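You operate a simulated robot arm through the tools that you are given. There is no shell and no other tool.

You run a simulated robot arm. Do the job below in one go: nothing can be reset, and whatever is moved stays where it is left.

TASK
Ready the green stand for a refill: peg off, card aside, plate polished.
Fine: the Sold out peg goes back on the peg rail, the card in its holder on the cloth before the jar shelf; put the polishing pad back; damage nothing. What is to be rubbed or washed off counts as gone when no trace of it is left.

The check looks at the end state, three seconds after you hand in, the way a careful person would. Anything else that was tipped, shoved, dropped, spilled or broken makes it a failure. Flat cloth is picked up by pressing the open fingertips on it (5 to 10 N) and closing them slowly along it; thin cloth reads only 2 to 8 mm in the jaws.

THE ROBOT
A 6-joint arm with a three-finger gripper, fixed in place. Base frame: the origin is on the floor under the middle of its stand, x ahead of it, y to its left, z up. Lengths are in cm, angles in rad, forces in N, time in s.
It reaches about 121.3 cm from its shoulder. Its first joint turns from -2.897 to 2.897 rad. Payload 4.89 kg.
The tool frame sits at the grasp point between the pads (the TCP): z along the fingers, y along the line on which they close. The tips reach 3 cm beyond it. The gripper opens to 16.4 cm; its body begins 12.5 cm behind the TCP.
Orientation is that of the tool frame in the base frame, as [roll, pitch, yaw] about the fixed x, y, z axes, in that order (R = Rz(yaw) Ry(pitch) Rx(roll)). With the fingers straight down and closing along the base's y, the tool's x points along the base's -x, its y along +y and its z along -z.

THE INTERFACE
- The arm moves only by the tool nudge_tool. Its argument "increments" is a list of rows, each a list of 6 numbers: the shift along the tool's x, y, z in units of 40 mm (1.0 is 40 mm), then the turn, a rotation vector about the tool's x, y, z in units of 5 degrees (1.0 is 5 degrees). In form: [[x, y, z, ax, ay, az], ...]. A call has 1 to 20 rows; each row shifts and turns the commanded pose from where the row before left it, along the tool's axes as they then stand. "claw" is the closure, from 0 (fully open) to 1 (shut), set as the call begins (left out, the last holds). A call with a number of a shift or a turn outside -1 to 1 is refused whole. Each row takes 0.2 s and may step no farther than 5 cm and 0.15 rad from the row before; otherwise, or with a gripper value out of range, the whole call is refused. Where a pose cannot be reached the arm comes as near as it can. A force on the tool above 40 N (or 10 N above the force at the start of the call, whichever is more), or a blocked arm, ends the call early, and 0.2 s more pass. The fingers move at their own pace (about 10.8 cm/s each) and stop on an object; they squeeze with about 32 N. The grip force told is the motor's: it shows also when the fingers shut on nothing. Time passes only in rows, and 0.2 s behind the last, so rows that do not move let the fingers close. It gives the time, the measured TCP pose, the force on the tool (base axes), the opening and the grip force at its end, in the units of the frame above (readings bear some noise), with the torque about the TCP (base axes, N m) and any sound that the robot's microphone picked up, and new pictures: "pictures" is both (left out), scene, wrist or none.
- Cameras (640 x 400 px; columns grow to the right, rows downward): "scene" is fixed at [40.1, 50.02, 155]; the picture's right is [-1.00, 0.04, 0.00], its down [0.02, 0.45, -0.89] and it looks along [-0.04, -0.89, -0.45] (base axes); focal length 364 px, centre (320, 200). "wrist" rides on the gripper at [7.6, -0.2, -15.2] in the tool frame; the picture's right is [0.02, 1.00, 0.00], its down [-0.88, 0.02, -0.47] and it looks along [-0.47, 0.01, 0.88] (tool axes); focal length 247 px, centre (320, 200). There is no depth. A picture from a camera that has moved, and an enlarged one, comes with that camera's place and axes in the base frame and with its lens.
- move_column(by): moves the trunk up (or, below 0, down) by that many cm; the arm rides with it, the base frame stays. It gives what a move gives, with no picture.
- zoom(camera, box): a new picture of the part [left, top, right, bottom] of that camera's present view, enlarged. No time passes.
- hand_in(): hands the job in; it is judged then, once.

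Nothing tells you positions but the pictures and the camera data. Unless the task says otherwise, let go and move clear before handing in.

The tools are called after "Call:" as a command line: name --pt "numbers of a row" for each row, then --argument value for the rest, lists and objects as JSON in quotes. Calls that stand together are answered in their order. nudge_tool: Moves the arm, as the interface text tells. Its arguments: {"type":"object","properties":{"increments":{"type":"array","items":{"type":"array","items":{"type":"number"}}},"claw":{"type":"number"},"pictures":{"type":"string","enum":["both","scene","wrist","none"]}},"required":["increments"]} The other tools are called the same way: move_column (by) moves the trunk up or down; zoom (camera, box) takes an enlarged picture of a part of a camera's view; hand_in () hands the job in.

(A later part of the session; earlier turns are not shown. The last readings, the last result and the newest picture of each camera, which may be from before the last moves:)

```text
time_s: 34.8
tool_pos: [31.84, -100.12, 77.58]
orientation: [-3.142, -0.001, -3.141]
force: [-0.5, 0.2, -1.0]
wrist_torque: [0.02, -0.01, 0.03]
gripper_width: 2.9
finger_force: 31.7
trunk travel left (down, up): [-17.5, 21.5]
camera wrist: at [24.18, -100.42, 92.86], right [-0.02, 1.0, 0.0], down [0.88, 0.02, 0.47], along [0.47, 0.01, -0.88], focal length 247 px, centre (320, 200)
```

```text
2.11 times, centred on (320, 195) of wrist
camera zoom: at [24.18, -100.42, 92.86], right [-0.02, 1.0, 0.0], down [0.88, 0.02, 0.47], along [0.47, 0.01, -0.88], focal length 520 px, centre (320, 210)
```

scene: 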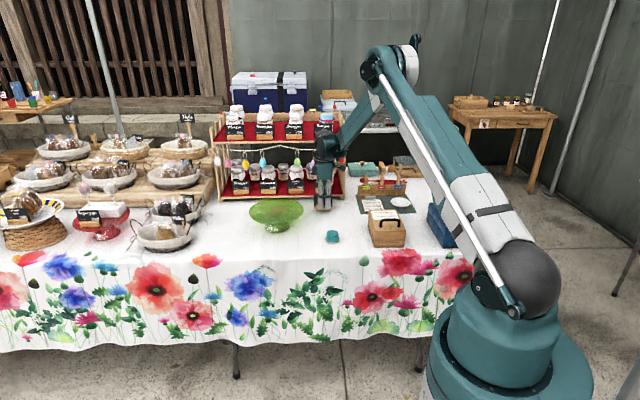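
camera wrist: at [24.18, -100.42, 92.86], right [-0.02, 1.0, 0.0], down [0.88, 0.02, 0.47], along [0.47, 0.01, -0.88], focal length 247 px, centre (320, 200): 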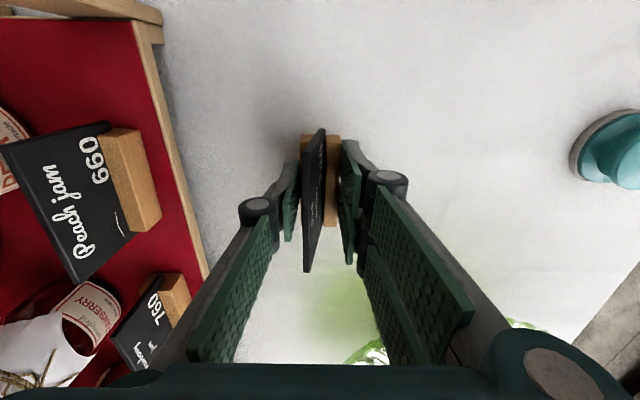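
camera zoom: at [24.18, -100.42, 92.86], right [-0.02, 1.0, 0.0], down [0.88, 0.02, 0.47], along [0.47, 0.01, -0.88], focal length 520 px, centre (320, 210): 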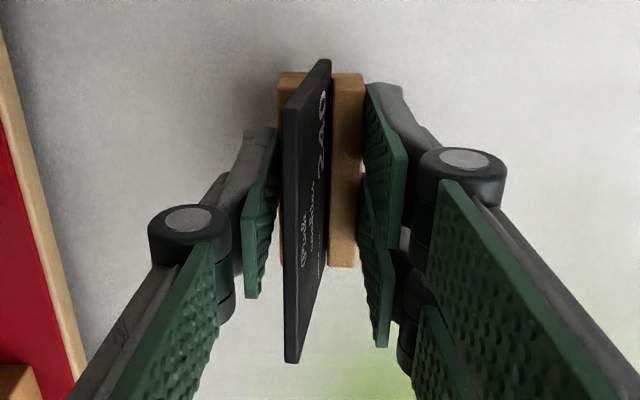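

Call:
zoom --camera "scene" --box '[296, 180, 352, 220]'

Call:
nudge_tool --pt "0 0 0.1 0 0 0" --pt "0 0 0.05 0 0 0" --pt "0 0 0 0 0 0" --pictures "none"

```text
10.00 times, centred on (324, 200) of scene
camera zoom: at [40.1, 50.02, 155.0], right [-1.0, 0.04, 0.0], down [0.02, 0.45, -0.89], along [-0.04, -0.89, -0.45], focal length 3636 px, centre (280, 200)
```

zoom: 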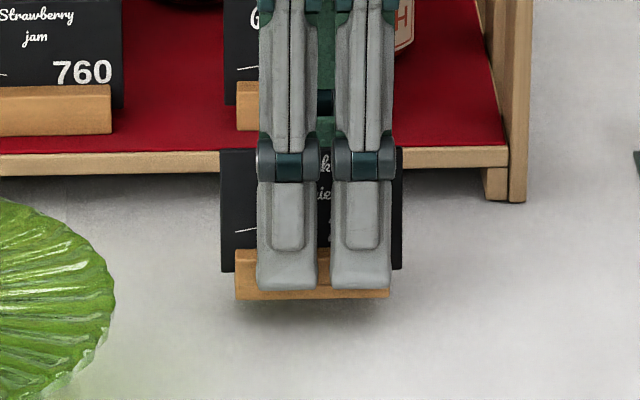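

```text
time_s: 35.6
tool_pos: [31.93, -99.97, 77.07]
orientation: [-3.141, 0.001, 3.142]
force: [0.5, 0.9, 0.2]
wrist_torque: [0.02, -0.01, -0.01]
gripper_width: 2.87
finger_force: 32.3
trunk travel left (down, up): [-17.5, 21.5]
```

The block still hovers about a centimetre above the cloth. I'll lower in small steps until I feel contact.

Call:
nudge_tool --pt "0 0 0.05 0 0 0" --pt "0 0 0.05 0 0 0" --pt "0 0 0 0 0 0" --pictures "none"

Call:
nudge_tool --pt "0 0 0.05 0 0 0" --pt "0 0 0 0 0 0" --pictures "scene"

Call:
zoom --camera "scene" --box '[296, 180, 352, 220]'

```text
time_s: 36.4
tool_pos: [31.91, -100.1, 76.84]
orientation: [-3.14, 0.0, 3.141]
force: [0.9, -0.1, -0.8]
wrist_torque: [-0.04, 0.01, -0.01]
gripper_width: 2.9
finger_force: 32.5
trunk travel left (down, up): [-17.5, 21.5]
```

```text
time_s: 37.0
tool_pos: [31.84, -99.94, 76.53]
orientation: [3.141, -0.001, 3.14]
force: [0.7, -0.2, -0.1]
wrist_torque: [-0.04, -0.01, 0.01]
gripper_width: 2.91
finger_force: 31.7
trunk travel left (down, up): [-17.5, 21.5]
```

scene: 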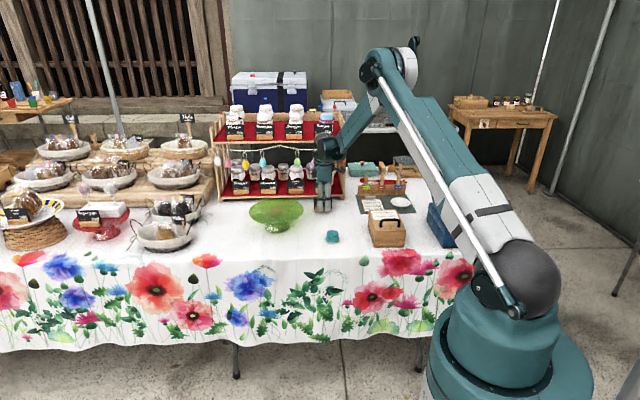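

```text
10.00 times, centred on (324, 200) of scene
camera zoom: at [40.1, 50.02, 155.0], right [-1.0, 0.04, 0.0], down [0.02, 0.45, -0.89], along [-0.04, -0.89, -0.45], focal length 3636 px, centre (280, 200)
```

zoom: 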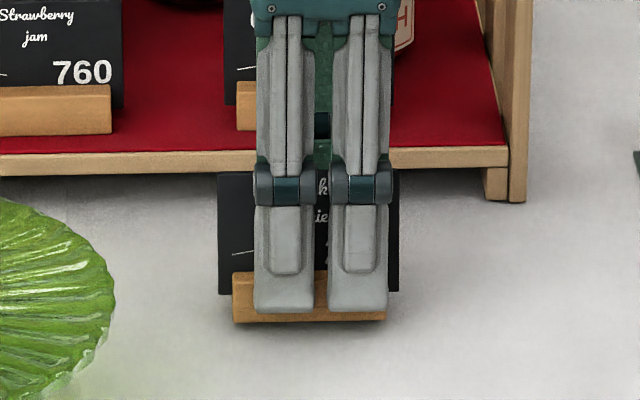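

Call:
nudge_tool --pt "0 0 0.04 0 0 0" --pt "0 0 0 0 0 0" --pictures "none"

Call:
nudge_tool --pt "0 0 0.04 0 0 0" --pt "0 0 0 0 0 0" --pictures "scene"

Call:
zoom --camera "scene" --box '[296, 180, 352, 220]'

```text
time_s: 37.6
tool_pos: [31.86, -100.04, 76.37]
orientation: [3.142, 0.001, -3.141]
force: [0.2, -0.3, -0.3]
wrist_torque: [0.0, -0.03, 0.02]
gripper_width: 2.94
finger_force: 32.0
trunk travel left (down, up): [-17.5, 21.5]
```

```text
time_s: 38.2
tool_pos: [31.8, -99.92, 76.12]
orientation: [-3.142, -0.001, 3.141]
force: [0.9, 0.3, -0.9]
wrist_torque: [-0.01, 0.0, -0.02]
gripper_width: 2.9
finger_force: 31.6
trunk travel left (down, up): [-17.5, 21.5]
```

scene: 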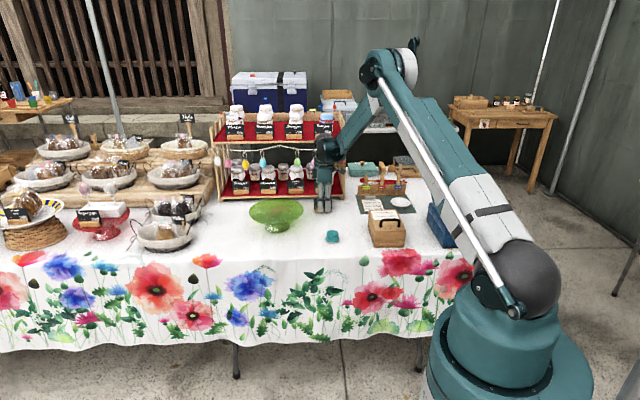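

```text
10.00 times, centred on (324, 200) of scene
camera zoom: at [40.1, 50.02, 155.0], right [-1.0, 0.04, 0.0], down [0.02, 0.45, -0.89], along [-0.04, -0.89, -0.45], focal length 3636 px, centre (280, 200)
```

zoom: 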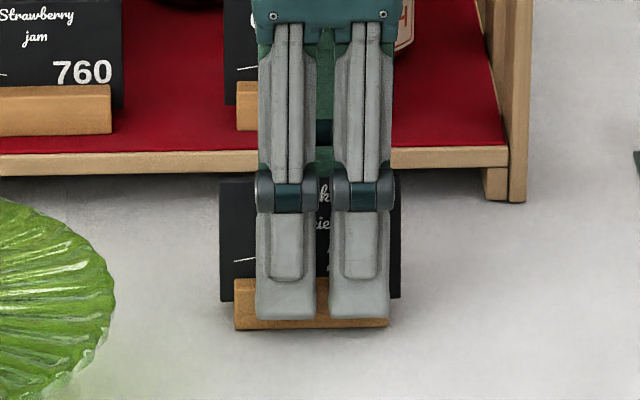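

Call:
nudge_tool --pt "0 0 0.04 0 0 0" --pt "0 0 0 0 0 0" --pictures "none"

Call:
nudge_tool --pt "0 0 0.04 0 0 0" --pt "0 0 0 0 0 0" --pictures "none"

Call:
zoom --camera "scene" --box '[296, 180, 352, 220]'

```text
time_s: 38.8
tool_pos: [31.99, -99.97, 75.93]
orientation: [3.141, -0.001, 3.14]
force: [-0.3, -0.9, -0.5]
wrist_torque: [-0.01, -0.01, 0.01]
gripper_width: 2.9
finger_force: 31.9
trunk travel left (down, up): [-17.5, 21.5]
```

```text
time_s: 39.4
tool_pos: [31.89, -99.98, 75.86]
orientation: [-3.14, -0.001, -3.14]
force: [2.2, -4.1, 10.9]
wrist_torque: [-0.14, -0.08, -0.03]
gripper_width: 2.9
finger_force: 32.4
trunk travel left (down, up): [-17.5, 21.5]
```

```text
10.00 times, centred on (324, 200) of scene
camera zoom: at [40.1, 50.02, 155.0], right [-1.0, 0.04, 0.0], down [0.02, 0.45, -0.89], along [-0.04, -0.89, -0.45], focal length 3636 px, centre (280, 200)
```

zoom: 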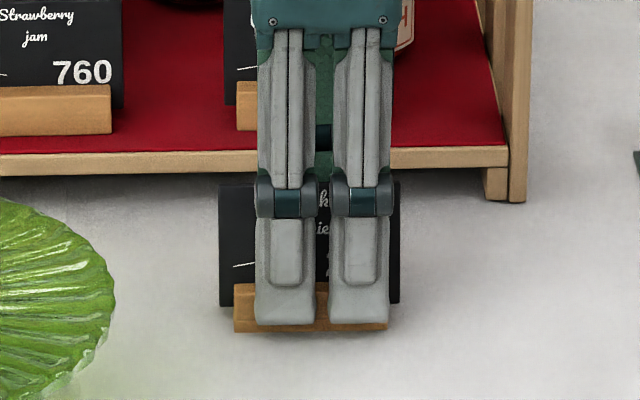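

Contact is made. I'll relieve the pressing force slightly and then open.

Call:
nudge_tool --pt "0 0 -0.03 0 0 0" --pt "0 0 0 0 0 0" --pictures "none"

Call:
nudge_tool --pt "0 0 0 0 0 0" --pt "0 0 0 0 0 0" --pt "0 0 0 0 0 0" --claw 0.6

Call:
zoom --camera "scene" --box '[296, 180, 352, 220]'

Call:
zoom --camera "wrist" --box '[240, 100, 400, 290]'

```text
time_s: 40.0
tool_pos: [31.89, -99.84, 76.01]
orientation: [3.14, 0.0, 3.141]
force: [-0.2, 0.4, 0.1]
wrist_torque: [0.01, -0.04, 0.0]
gripper_width: 2.91
finger_force: 31.5
trunk travel left (down, up): [-17.5, 21.5]
```

```text
time_s: 40.8
tool_pos: [31.9, -99.89, 75.84]
orientation: [-3.141, 0.0, -3.141]
force: [0.2, 0.1, 0.4]
wrist_torque: [0.0, -0.01, 0.01]
gripper_width: 6.54
finger_force: 0.2
trunk travel left (down, up): [-17.5, 21.5]
camera wrist: at [24.26, -100.23, 91.17], right [-0.02, 1.0, 0.0], down [0.88, 0.02, 0.47], along [0.47, 0.01, -0.88], focal length 247 px, centre (320, 200)
```

scene: 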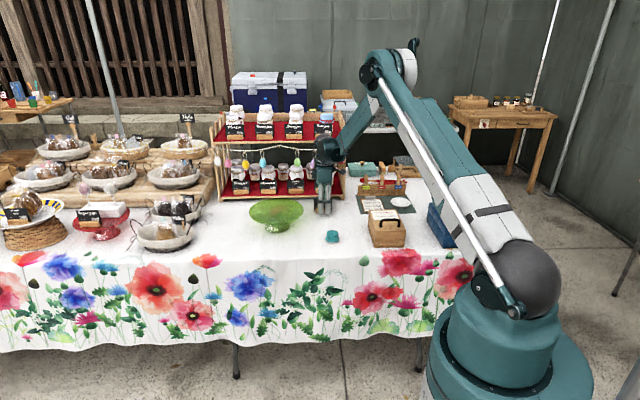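
wrist: 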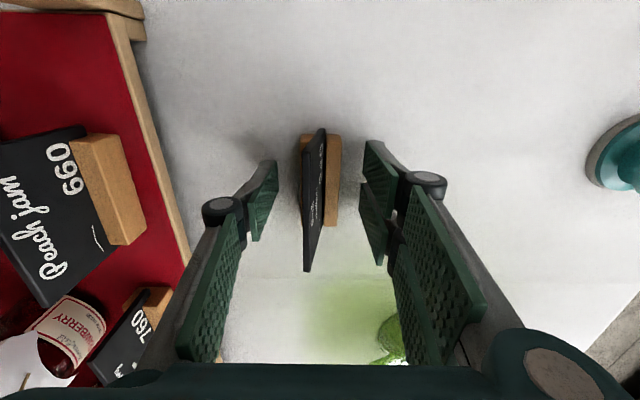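

```text
10.00 times, centred on (324, 200) of scene
camera zoom: at [40.1, 50.02, 155.0], right [-1.0, 0.04, 0.0], down [0.02, 0.45, -0.89], along [-0.04, -0.89, -0.45], focal length 3636 px, centre (280, 200)
```

zoom: 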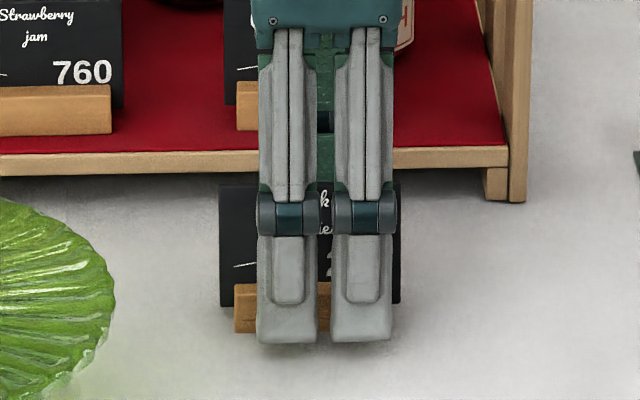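

```text
2.11 times, centred on (320, 195) of wrist
camera zoom: at [24.26, -100.23, 91.17], right [-0.02, 1.0, 0.0], down [0.88, 0.02, 0.47], along [0.47, 0.01, -0.88], focal length 520 px, centre (320, 210)
```

zoom: 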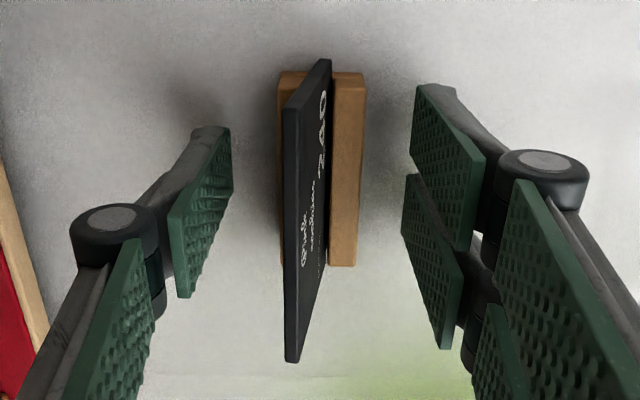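

The holder stands on the cloth in front of the shelf. I'll rise straight up and go over the polishing pad.

Call:
nudge_tool --pt "0 0 -0.4 0 0 0" --pt "0 0 -0.8 0 0 0" --pt "0 0 -1 0 0 0" --pt "0 0 -1 0 0 0" --pt "0 0 -1 0 0 0" --pt "0.1 1 -0.3 0 0 0" --pt "0.1 1 0 0 0 0" --pt "0.1 1 0 0 0 0" --pt "0.1 1 0 0 0 0" --pt "0.1 1 0 0 0 0" --pt "0.1 1 0 0 0 0" --pt "0 0.1 0 0 0 0" --pt "0 0 0 0 0 0" --claw 0.4

Call:
zoom --camera "scene" --box '[240, 150, 350, 250]'

Call:
zoom --camera "wrist" --box '[260, 80, 380, 180]'

Call:
zoom --camera "wrist" --box '[150, 60, 320, 200]'

```text
time_s: 43.6
tool_pos: [29.56, -75.42, 94.23]
orientation: [3.141, 0.0, -3.14]
force: [0.1, 0.1, -0.7]
wrist_torque: [-0.09, -0.04, 0.0]
gripper_width: 9.84
finger_force: 0.1
trunk travel left (down, up): [-17.5, 21.5]
camera wrist: at [21.93, -75.7, 109.45], right [-0.02, 1.0, 0.0], down [0.88, 0.02, 0.47], along [0.47, 0.01, -0.88], focal length 247 px, centre (320, 200)
```

scene: 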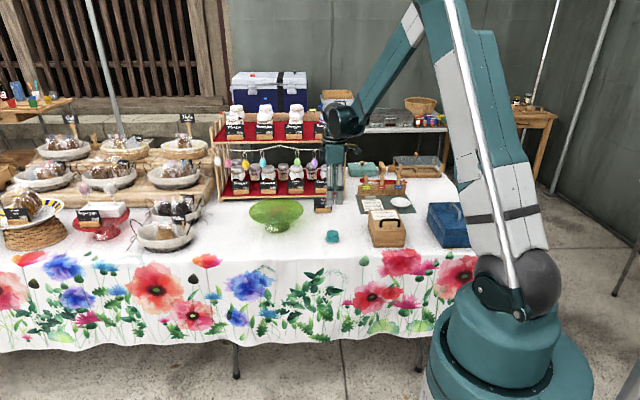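
wrist: 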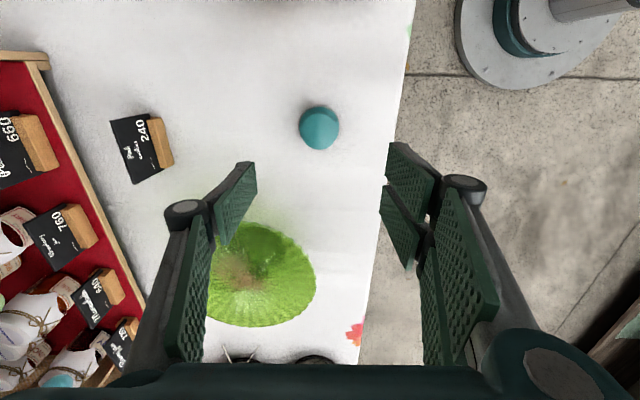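

```text
4.00 times, centred on (295, 200) of scene
camera zoom: at [40.1, 50.02, 155.0], right [-1.0, 0.04, 0.0], down [0.02, 0.45, -0.89], along [-0.04, -0.89, -0.45], focal length 1454 px, centre (420, 200)
```

zoom: 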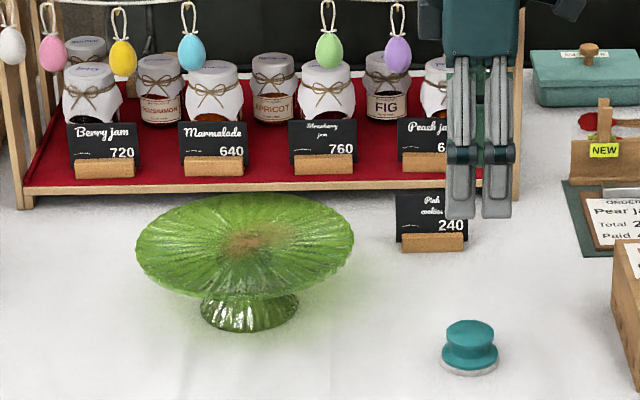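

```text
4.00 times, centred on (320, 130) of wrist
camera zoom: at [21.93, -75.7, 109.45], right [-0.02, 1.0, 0.0], down [0.88, 0.02, 0.47], along [0.47, 0.01, -0.88], focal length 988 px, centre (320, 480)
```

zoom: 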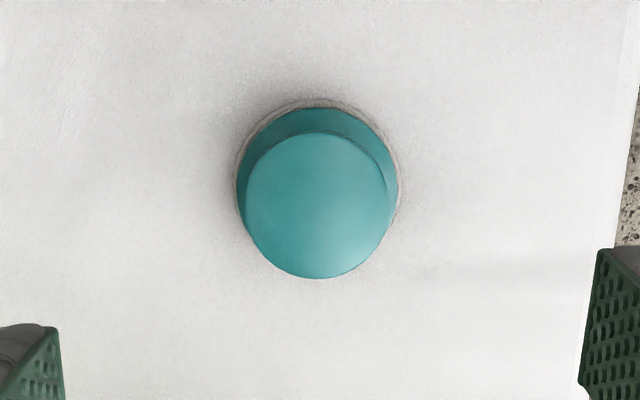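

```text
2.86 times, centred on (235, 130) of wrist
camera zoom: at [21.93, -75.7, 109.45], right [-0.02, 1.0, 0.0], down [0.88, 0.02, 0.47], along [0.47, 0.01, -0.88], focal length 706 px, centre (563, 400)
```

zoom: 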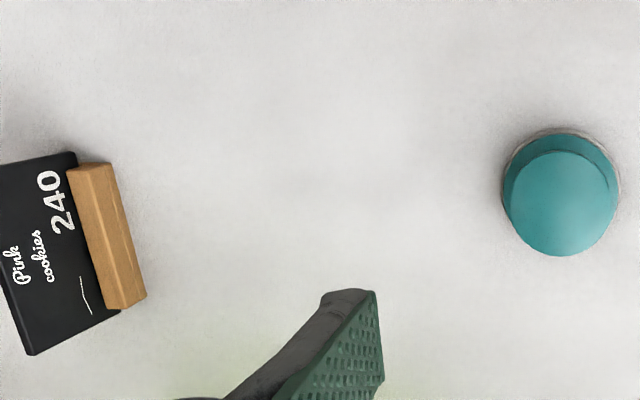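

The card stands well in front of the shelf. The pad is centred at about (29.45, -75.55). I'll look at its side profile to choose the grip height.

Call:
zoom --camera "scene" --box '[318, 222, 350, 248]'

Call:
zoom --camera "scene" --box '[245, 192, 309, 236]'

```text
15.38 times, centred on (334, 235) of scene
camera zoom: at [40.1, 50.02, 155.0], right [-1.0, 0.04, 0.0], down [0.02, 0.45, -0.89], along [-0.04, -0.89, -0.45], focal length 5594 px, centre (105, -338)
```

zoom: 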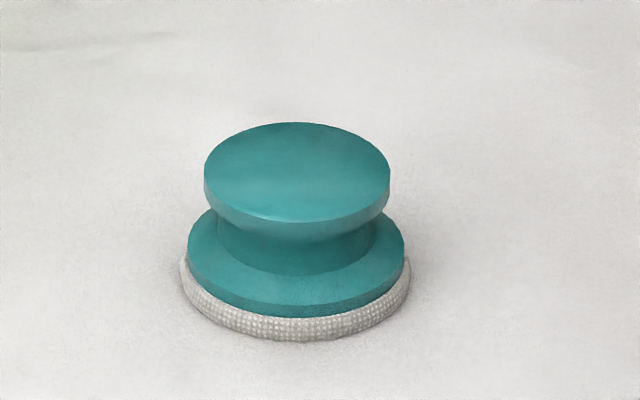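

```text
9.09 times, centred on (277, 214) of scene
camera zoom: at [40.1, 50.02, 155.0], right [-1.0, 0.04, 0.0], down [0.02, 0.45, -0.89], along [-0.04, -0.89, -0.45], focal length 3306 px, centre (711, 73)
```

zoom: 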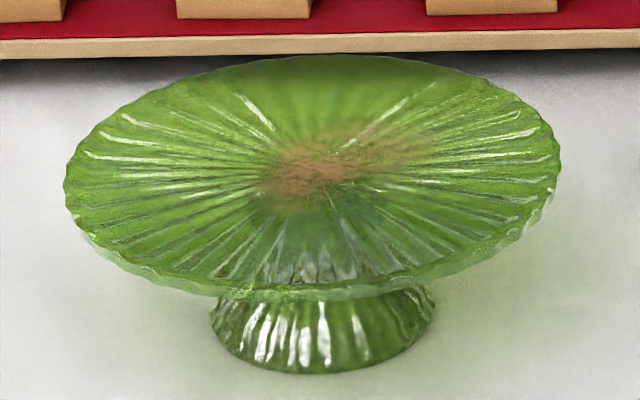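

The pad has a 5 cm top disc, a waist, and felt below, 3.5 cm tall in all. I'll grip the top disc with the tips about 1.4 cm above the cloth (TCP z≈76.5), first stopping just above.

Call:
nudge_tool --pt "0.02 -0.01 0.8 0 0 0" --pt "0 0 0.8 0 0 0" --pt "0 0 0.8 0 0 0" --pt "0 0 0.8 0 0 0" --pt "0 0 0.5 0 0 0" --pt "0 0 0.3 0 0 0" --pt "0 0 0 0 0 0"

Call:
zoom --camera "wrist" --box '[220, 80, 420, 250]'

Call:
zoom --camera "scene" --box '[305, 205, 361, 250]'

```text
time_s: 45.2
tool_pos: [29.48, -75.61, 77.84]
orientation: [-3.141, -0.001, 3.141]
force: [-0.6, 0.0, 0.3]
wrist_torque: [0.01, 0.04, -0.01]
gripper_width: 9.85
finger_force: 0.1
trunk travel left (down, up): [-17.5, 21.5]
camera wrist: at [21.83, -75.88, 93.15], right [-0.02, 1.0, 0.0], down [0.88, 0.02, 0.47], along [0.47, 0.01, -0.88], focal length 247 px, centre (320, 200)
```

scene: 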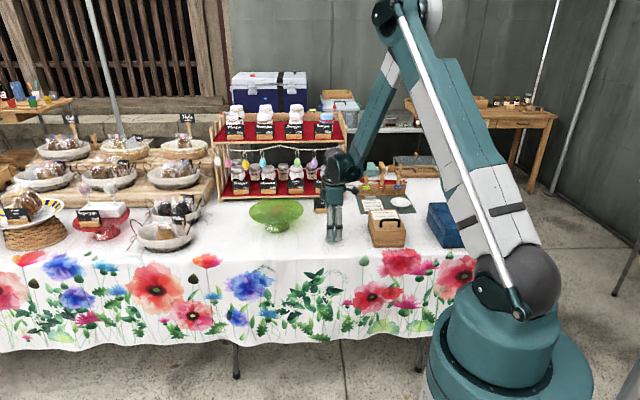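
wrist: 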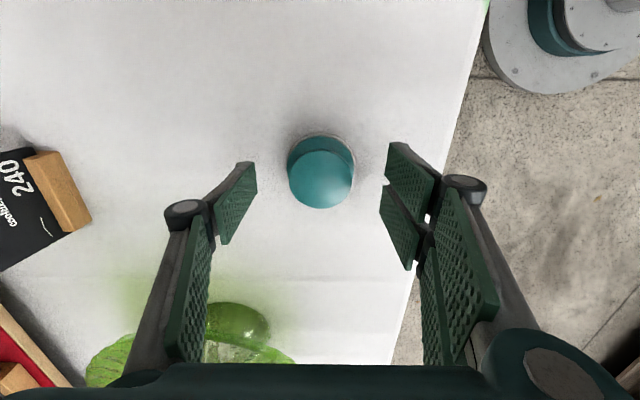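

```text
2.35 times, centred on (320, 165) of wrist
camera zoom: at [21.83, -75.88, 93.15], right [-0.02, 1.0, 0.0], down [0.88, 0.02, 0.47], along [0.47, 0.01, -0.88], focal length 581 px, centre (320, 282)
```

zoom: 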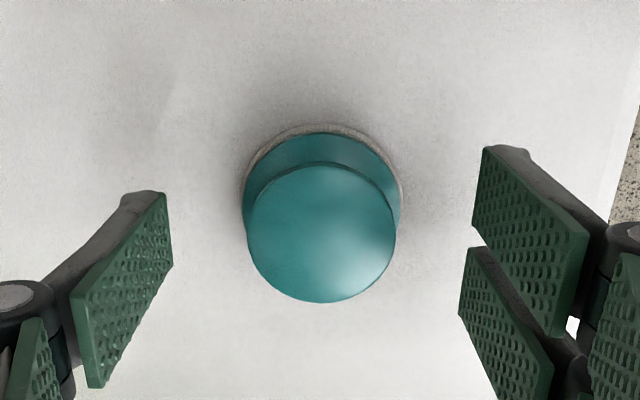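

```text
8.89 times, centred on (333, 228) of scene
camera zoom: at [40.1, 50.02, 155.0], right [-1.0, 0.04, 0.0], down [0.02, 0.45, -0.89], along [-0.04, -0.89, -0.45], focal length 3232 px, centre (204, -44)
```

zoom: 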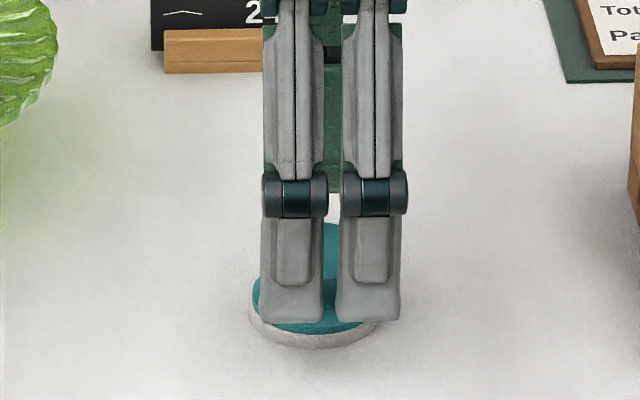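

Well aligned. I'll lower 1.45 cm and close on the pad's top disc.

Call:
nudge_tool --pt "0 0 0.2 0 0 0" --pt "0 0 0.16 0 0 0" --pt "0 0 0 0 0 0" --pictures "none"

Call:
nudge_tool --pt "0 0 0 0 0 0" --pt "0 0 0 0 0 0" --pt "0 0 0 0 0 0" --pt "0 0 0 0 0 0" --claw 0.85

Call:
zoom --camera "wrist" --box '[220, 80, 420, 250]'

Call:
zoom --camera "scene" --box '[305, 205, 361, 250]'

```text
time_s: 46.0
tool_pos: [29.42, -75.64, 76.42]
orientation: [-3.141, -0.001, 3.141]
force: [-0.2, 0.2, 0.0]
wrist_torque: [0.02, 0.0, 0.01]
gripper_width: 9.85
finger_force: 0.0
trunk travel left (down, up): [-17.5, 21.5]
```

```text
time_s: 47.0
tool_pos: [29.47, -75.62, 76.52]
orientation: [3.141, 0.001, -3.14]
force: [0.3, 0.6, 0.4]
wrist_torque: [-0.05, -0.04, 0.03]
gripper_width: 4.69
finger_force: 32.5
trunk travel left (down, up): [-17.5, 21.5]
camera wrist: at [21.81, -75.93, 91.71], right [-0.02, 1.0, 0.0], down [0.88, 0.02, 0.47], along [0.47, 0.01, -0.88], focal length 247 px, centre (320, 200)
```

scene: 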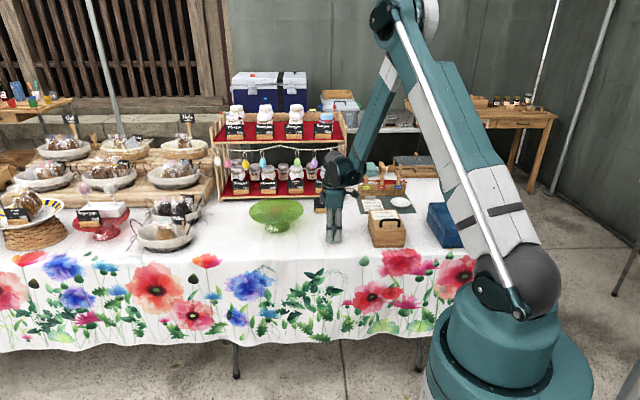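
wrist: 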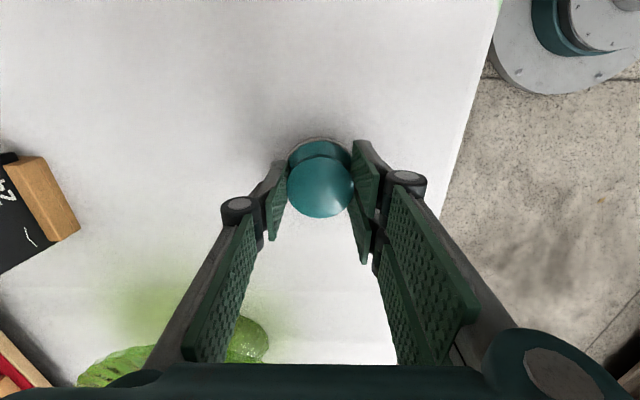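

```text
2.35 times, centred on (320, 165) of wrist
camera zoom: at [21.81, -75.93, 91.71], right [-0.02, 1.0, 0.0], down [0.88, 0.02, 0.47], along [0.47, 0.01, -0.88], focal length 581 px, centre (320, 282)
```

zoom: 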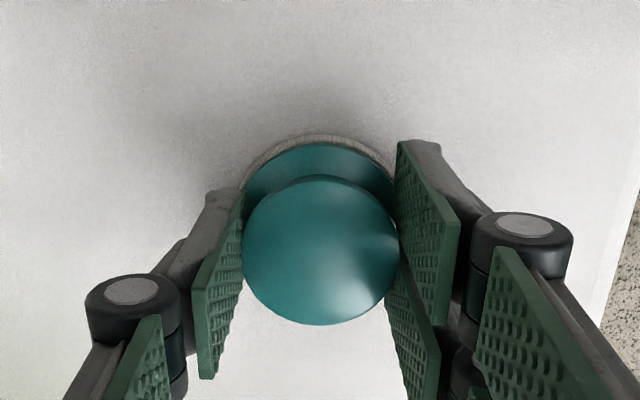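

```text
8.89 times, centred on (333, 228) of scene
camera zoom: at [40.1, 50.02, 155.0], right [-1.0, 0.04, 0.0], down [0.02, 0.45, -0.89], along [-0.04, -0.89, -0.45], focal length 3232 px, centre (204, -44)
```

zoom: 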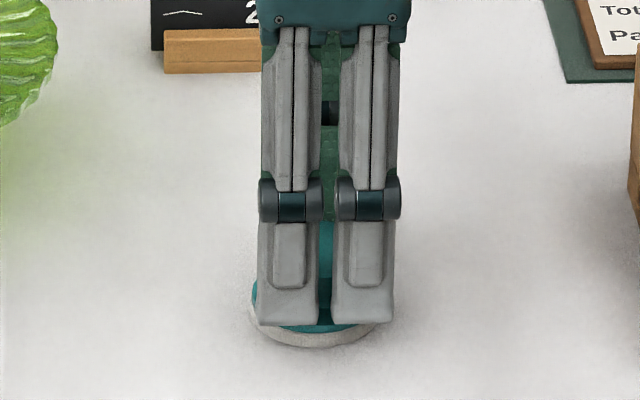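

The pad is gripped at 4.7 cm; its home is TCP (29.45, -75.65, 76.45). I'll lift it and bring it over the smear on the plate.

Call:
nudge_tool --pt "0 0 -0.1 0 0 0" --pt "0 0 -0.4 0 0 0" --pt "0 0 -0.8 0 0 0" --pt "0 0 -1 0 0 0" --pt "0 0 -1 0 0 0" --pt "0 0 -0.6 0 0 0" --pt "0 0 0 0 0 0" --claw 0.95

Call:
zoom --camera "scene" --box '[300, 150, 370, 250]'

```text
time_s: 48.6
tool_pos: [29.25, -75.74, 92.2]
orientation: [-3.141, 0.0, 3.141]
force: [0.0, 0.1, 0.7]
wrist_torque: [-0.04, -0.03, -0.04]
gripper_width: 4.69
finger_force: 32.1
trunk travel left (down, up): [-17.5, 21.5]
camera wrist: at [21.66, -75.91, 107.42], right [-0.02, 1.0, 0.0], down [0.88, 0.02, 0.47], along [0.47, 0.01, -0.88], focal length 247 px, centre (320, 200)
```

scene: 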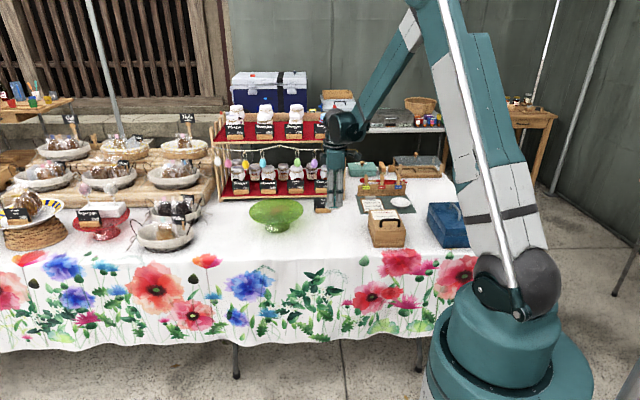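
wrist: 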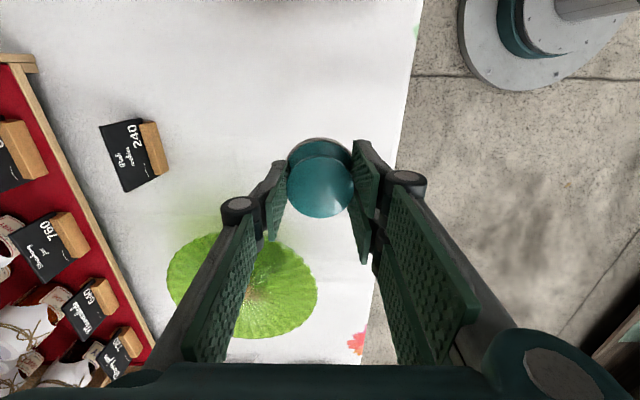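

```text
4.00 times, centred on (335, 200) of scene
camera zoom: at [40.1, 50.02, 155.0], right [-1.0, 0.04, 0.0], down [0.02, 0.45, -0.89], along [-0.04, -0.89, -0.45], focal length 1454 px, centre (260, 200)
```

zoom: 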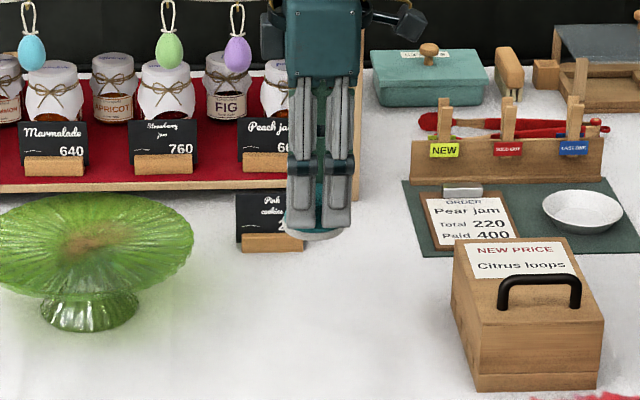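

The pad came up straight. Now over to the plate's centre.

Call:
nudge_tool --pt "-0.812 -0.425 0 0 0 0" --pt "-0.812 -0.425 0 0 0 0" --pt "-0.812 -0.425 0 0 0 0" --pt "-0.812 -0.425 0 0 0 0" --pt "-0.812 -0.425 0 0 0 0" --pt "-0.812 -0.425 0 0 0 0" --pt "-0.812 -0.425 0 0 0 0" --pt "0 0 0 0 0 0" --pt "0 0 0 0 0 0"

Call:
zoom --camera "scene" --box '[240, 160, 320, 240]'

Call:
zoom --camera "wrist" --box '[200, 20, 440, 280]'

```text
time_s: 50.6
tool_pos: [52.08, -87.65, 91.92]
orientation: [3.141, 0.0, 3.141]
force: [0.2, -0.2, -1.0]
wrist_torque: [-0.02, 0.05, -0.01]
gripper_width: 4.71
finger_force: 32.2
trunk travel left (down, up): [-17.5, 21.5]
camera wrist: at [44.54, -87.95, 107.2], right [-0.02, 1.0, 0.0], down [0.88, 0.02, 0.47], along [0.47, 0.01, -0.88], focal length 247 px, centre (320, 200)
```

scene: 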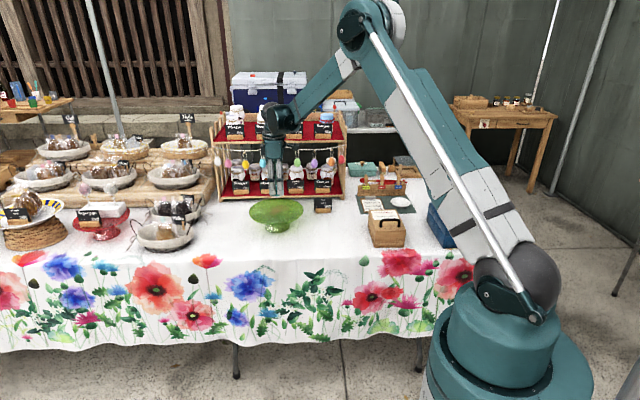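
wrist: 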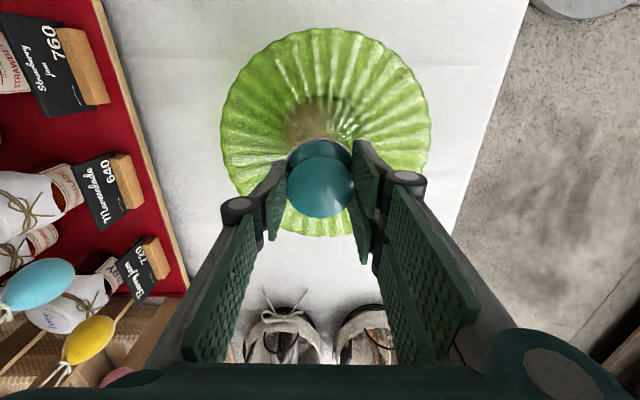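

```text
5.00 times, centred on (280, 200) of scene
camera zoom: at [40.1, 50.02, 155.0], right [-1.0, 0.04, 0.0], down [0.02, 0.45, -0.89], along [-0.04, -0.89, -0.45], focal length 1818 px, centre (520, 200)
```

zoom: 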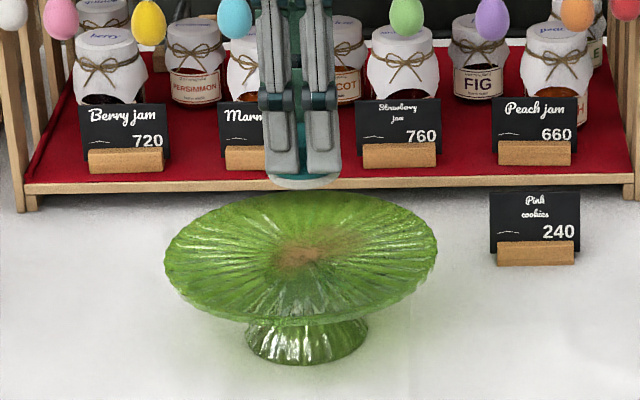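

```text
1.54 times, centred on (320, 150) of wrist
camera zoom: at [44.54, -87.95, 107.2], right [-0.02, 1.0, 0.0], down [0.88, 0.02, 0.47], along [0.47, 0.01, -0.88], focal length 380 px, centre (320, 277)
```

zoom: 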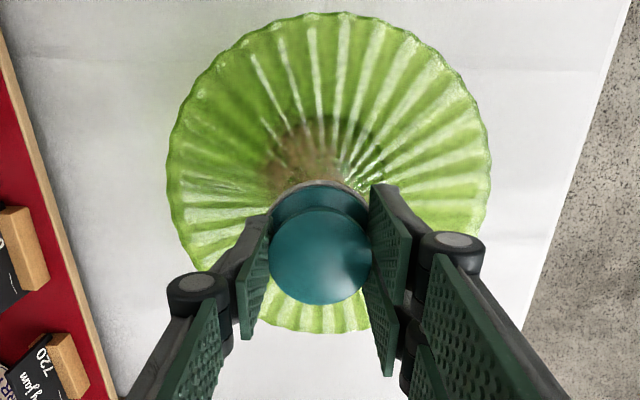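

Plate centre is about (52.8, -87.25), with the smear reaching roughly x 48–55, y -92 to -85. I'll lower to just above the glass over the smear's middle.

Call:
nudge_tool --pt "0.07 -0.07 0.5 0 0 0" --pt "0.07 -0.07 0.5 0 0 0" --pt "0 0 0.35 0 0 0" --pt "0 0 0 0 0 0" --pictures "scene"

Call:
zoom --camera "scene" --box '[245, 180, 309, 236]'

```text
time_s: 51.6
tool_pos: [51.72, -87.95, 86.8]
orientation: [-3.14, -0.001, 3.141]
force: [0.3, 0.2, -0.1]
wrist_torque: [0.02, 0.0, 0.03]
gripper_width: 4.72
finger_force: 31.7
trunk travel left (down, up): [-17.5, 21.5]
```

scene: 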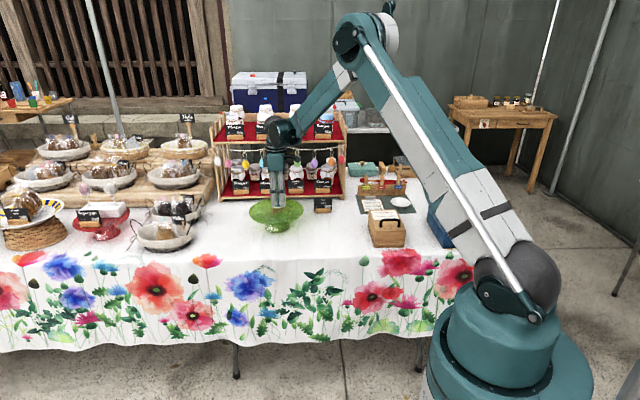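

```text
7.14 times, centred on (277, 208) of scene
camera zoom: at [40.1, 50.02, 155.0], right [-1.0, 0.04, 0.0], down [0.02, 0.45, -0.89], along [-0.04, -0.89, -0.45], focal length 2597 px, centre (627, 143)
```

zoom: 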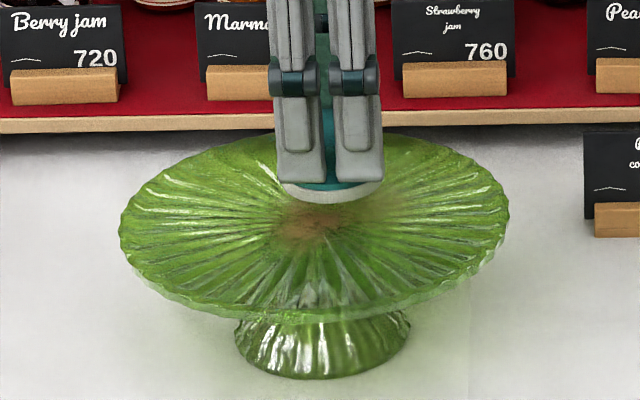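

Call:
nudge_tool --pt "0 0 0.1 0 0 0" --pt "0 0 0.1 0 0 0" --pt "0 0 0.08 0 0 0" --pt "0 0 0 0 0 0" --pictures "none"

Call:
nudge_tool --pt "0 0 0.03 0 0 0" --pt "0 0 0.02 0 0 0" --pt "0 0 0 0 0 0" --pictures "none"

Call:
nudge_tool --pt "0 0 0.03 0 0 0" --pt "0 0 0.02 0 0 0" --pt "0 0 0 0 0 0" --pictures "scene"

Call:
zoom --camera "scene" --box '[245, 180, 309, 236]'

```text
time_s: 52.6
tool_pos: [51.64, -87.92, 85.62]
orientation: [3.141, 0.0, -3.141]
force: [-0.6, -0.6, -0.9]
wrist_torque: [0.0, 0.0, 0.01]
gripper_width: 4.72
finger_force: 32.0
trunk travel left (down, up): [-17.5, 21.5]
```

```text
time_s: 53.4
tool_pos: [51.63, -88.03, 85.32]
orientation: [3.141, 0.0, 3.141]
force: [0.4, -0.3, -0.3]
wrist_torque: [-0.01, 0.04, 0.0]
gripper_width: 4.72
finger_force: 32.2
trunk travel left (down, up): [-17.5, 21.5]
```

```text
time_s: 54.2
tool_pos: [51.66, -88.03, 85.27]
orientation: [-3.141, 0.0, -3.141]
force: [0.3, 0.5, 0.0]
wrist_torque: [0.0, 0.01, 0.05]
gripper_width: 4.7
finger_force: 31.8
trunk travel left (down, up): [-17.5, 21.5]
```

scene: 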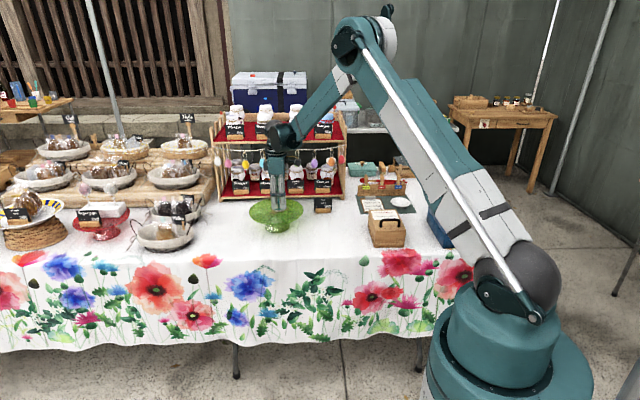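

```text
7.14 times, centred on (277, 208) of scene
camera zoom: at [40.1, 50.02, 155.0], right [-1.0, 0.04, 0.0], down [0.02, 0.45, -0.89], along [-0.04, -0.89, -0.45], focal length 2597 px, centre (627, 143)
```

zoom: 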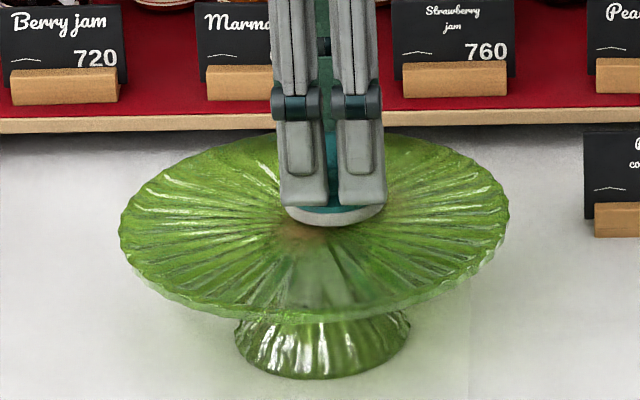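

Call:
nudge_tool --pt "0 0 0.03 0 0 0" --pt "0 0 0.02 0 0 0" --pt "0 0 0 0 0 0" --pictures "none"

Call:
nudge_tool --pt "0 0 0.02 0 0 0" --pt "0 0 0.02 0 0 0" --pt "0 0 0 0 0 0" --pictures "none"

Call:
nudge_tool --pt "0 0 0.02 0 0 0" --pt "0 0 0.01 0 0 0" --pt "0 0 0 0 0 0" --pictures "none"

```text
time_s: 55.0
tool_pos: [51.63, -87.96, 84.97]
orientation: [-3.14, 0.0, -3.141]
force: [-0.4, 0.3, -0.1]
wrist_torque: [0.01, -0.03, -0.02]
gripper_width: 4.71
finger_force: 32.5
trunk travel left (down, up): [-17.5, 21.5]
```

```text
time_s: 55.8
tool_pos: [51.6, -88.04, 84.91]
orientation: [-3.14, 0.002, -3.141]
force: [0.8, 0.1, -0.5]
wrist_torque: [-0.01, 0.0, 0.0]
gripper_width: 4.68
finger_force: 32.3
trunk travel left (down, up): [-17.5, 21.5]
```

```text
time_s: 56.6
tool_pos: [51.67, -88.05, 84.82]
orientation: [3.142, 0.0, 3.141]
force: [0.5, -1.0, 0.2]
wrist_torque: [0.01, -0.04, -0.01]
gripper_width: 4.7
finger_force: 32.1
trunk travel left (down, up): [-17.5, 21.5]
```

Call:
nudge_tool --pt "0 0 0.02 0 0 0" --pt "0 0 0.02 0 0 0" --pt "0 0 0 0 0 0" --pictures "none"

Call:
nudge_tool --pt "0 0 0.02 0 0 0" --pt "0 0 0.01 0 0 0" --pt "0 0 0 0 0 0" --pictures "none"

Call:
nudge_tool --pt "0 0 0.02 0 0 0" --pt "0 0 0.01 0 0 0" --pt "0 0 0 0 0 0" --pictures "scene"

Call:
zoom --camera "scene" --box '[245, 180, 309, 236]'

```text
time_s: 57.4
tool_pos: [51.65, -88.02, 84.66]
orientation: [-3.14, -0.002, 3.141]
force: [3.4, -5.1, 20.0]
wrist_torque: [-0.18, -0.15, 0.01]
gripper_width: 4.73
finger_force: 31.9
trunk travel left (down, up): [-17.5, 21.5]
```

```text
time_s: 58.2
tool_pos: [51.6, -87.84, 84.55]
orientation: [3.141, 0.001, 3.14]
force: [2.7, -3.8, 20.6]
wrist_torque: [-0.09, -0.15, 0.02]
gripper_width: 4.67
finger_force: 31.9
trunk travel left (down, up): [-17.5, 21.5]
```

```text
time_s: 59.0
tool_pos: [51.68, -87.84, 84.48]
orientation: [-3.141, 0.0, 3.141]
force: [-3.3, -1.4, 22.0]
wrist_torque: [-0.01, 0.1, -0.02]
gripper_width: 4.71
finger_force: 32.6
trunk travel left (down, up): [-17.5, 21.5]
```

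scene: 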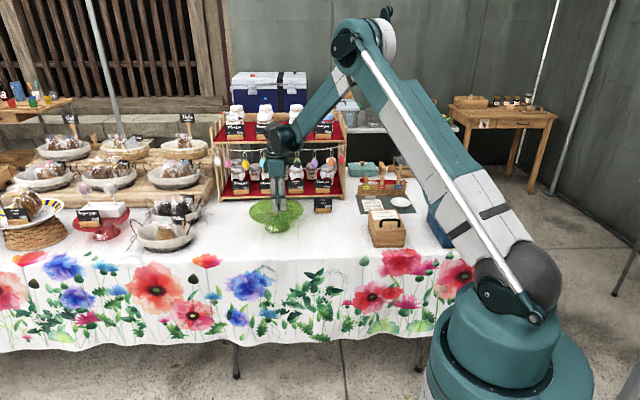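

```text
7.14 times, centred on (277, 208) of scene
camera zoom: at [40.1, 50.02, 155.0], right [-1.0, 0.04, 0.0], down [0.02, 0.45, -0.89], along [-0.04, -0.89, -0.45], focal length 2597 px, centre (627, 143)
```

zoom: 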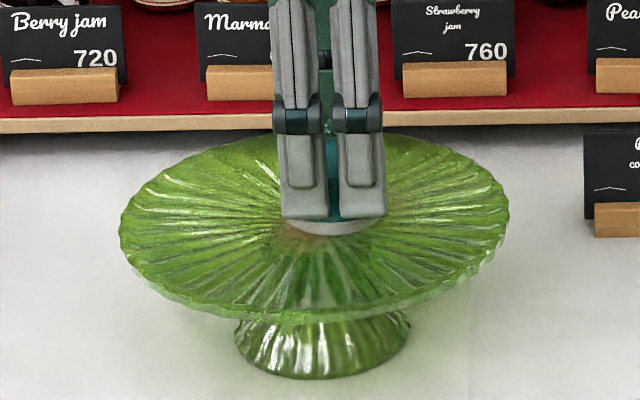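

Contact came suddenly at about 20 N, more than I want. I'll ease off a little to a gentler press.

Call:
nudge_tool --pt "0 0 -0.012 0 0 0" --pt "0 0 0 0 0 0" --pictures "none"

Call:
nudge_tool --pt "0 0 -0.008 0 0 0" --pt "0 0 0 0 0 0" --pictures "none"

```text
time_s: 59.6
tool_pos: [51.6, -88.0, 84.37]
orientation: [-3.14, -0.001, -3.14]
force: [-2.5, 1.8, 9.5]
wrist_torque: [0.03, 0.06, -0.01]
gripper_width: 4.71
finger_force: 32.1
trunk travel left (down, up): [-17.5, 21.5]
```

```text
time_s: 60.2
tool_pos: [51.58, -87.9, 84.46]
orientation: [-3.142, 0.001, 3.14]
force: [1.2, -0.8, 3.8]
wrist_torque: [-0.04, -0.14, -0.06]
gripper_width: 4.66
finger_force: 32.3
trunk travel left (down, up): [-17.5, 21.5]
```

The contact is stiff, so tiny steps matter. I'll press very slightly more (about 6 N) and make a first short back-and-forth rub to see the effect.

Call:
nudge_tool --pt "0 0 0.005 0 0 0" --pt "0.15 0 0 0 0 0" --pt "0.15 0 0 0 0 0" --pt "-0.15 0 0 0 0 0" --pt "-0.15 0 0 0 0 0" --pt "-0.15 0 0 0 0 0" --pt "-0.15 0 0 0 0 0" --pt "0.15 0 0 0 0 0" --pt "0.15 0 0 0 0 0" --pt "0 0 0 0 0 0" --pictures "both"

Call:
zoom --camera "scene" --box '[245, 180, 309, 236]'

Call:
zoom --camera "wrist" --box '[200, 40, 440, 260]'

```text
time_s: 62.4
tool_pos: [51.6, -88.05, 84.42]
orientation: [-3.14, 0.001, -3.14]
force: [2.4, 1.7, 11.1]
wrist_torque: [0.05, -0.21, -0.01]
gripper_width: 4.66
finger_force: 32.4
trunk travel left (down, up): [-17.5, 21.5]
camera wrist: at [44.02, -88.32, 99.61], right [-0.02, 1.0, 0.0], down [0.88, 0.02, 0.47], along [0.47, 0.01, -0.88], focal length 247 px, centre (320, 200)
```

scene: 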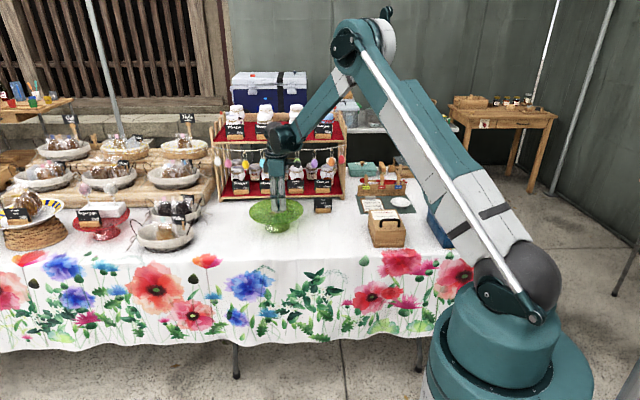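
wrist: 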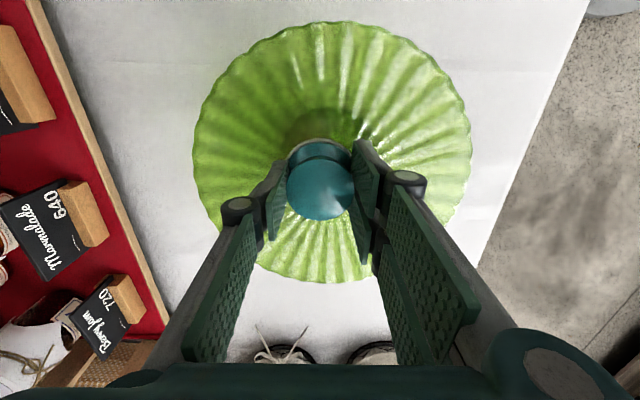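

```text
7.14 times, centred on (277, 208) of scene
camera zoom: at [40.1, 50.02, 155.0], right [-1.0, 0.04, 0.0], down [0.02, 0.45, -0.89], along [-0.04, -0.89, -0.45], focal length 2597 px, centre (627, 143)
```

zoom: 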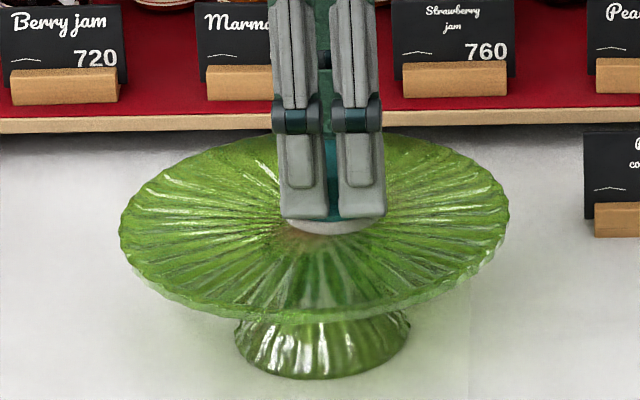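

```text
1.82 times, centred on (320, 150) of wrist
camera zoom: at [44.02, -88.32, 99.61], right [-0.02, 1.0, 0.0], down [0.88, 0.02, 0.47], along [0.47, 0.01, -0.88], focal length 449 px, centre (320, 291)
```

zoom: 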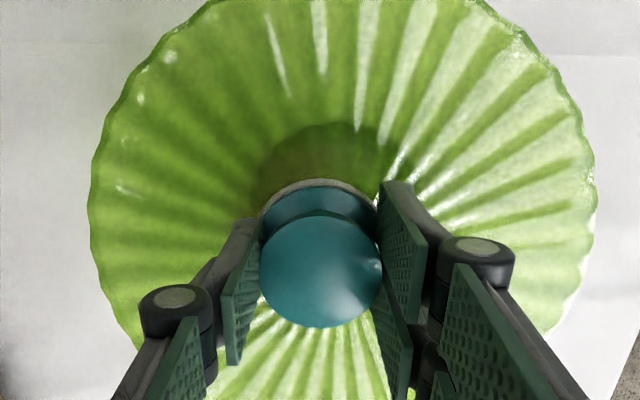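

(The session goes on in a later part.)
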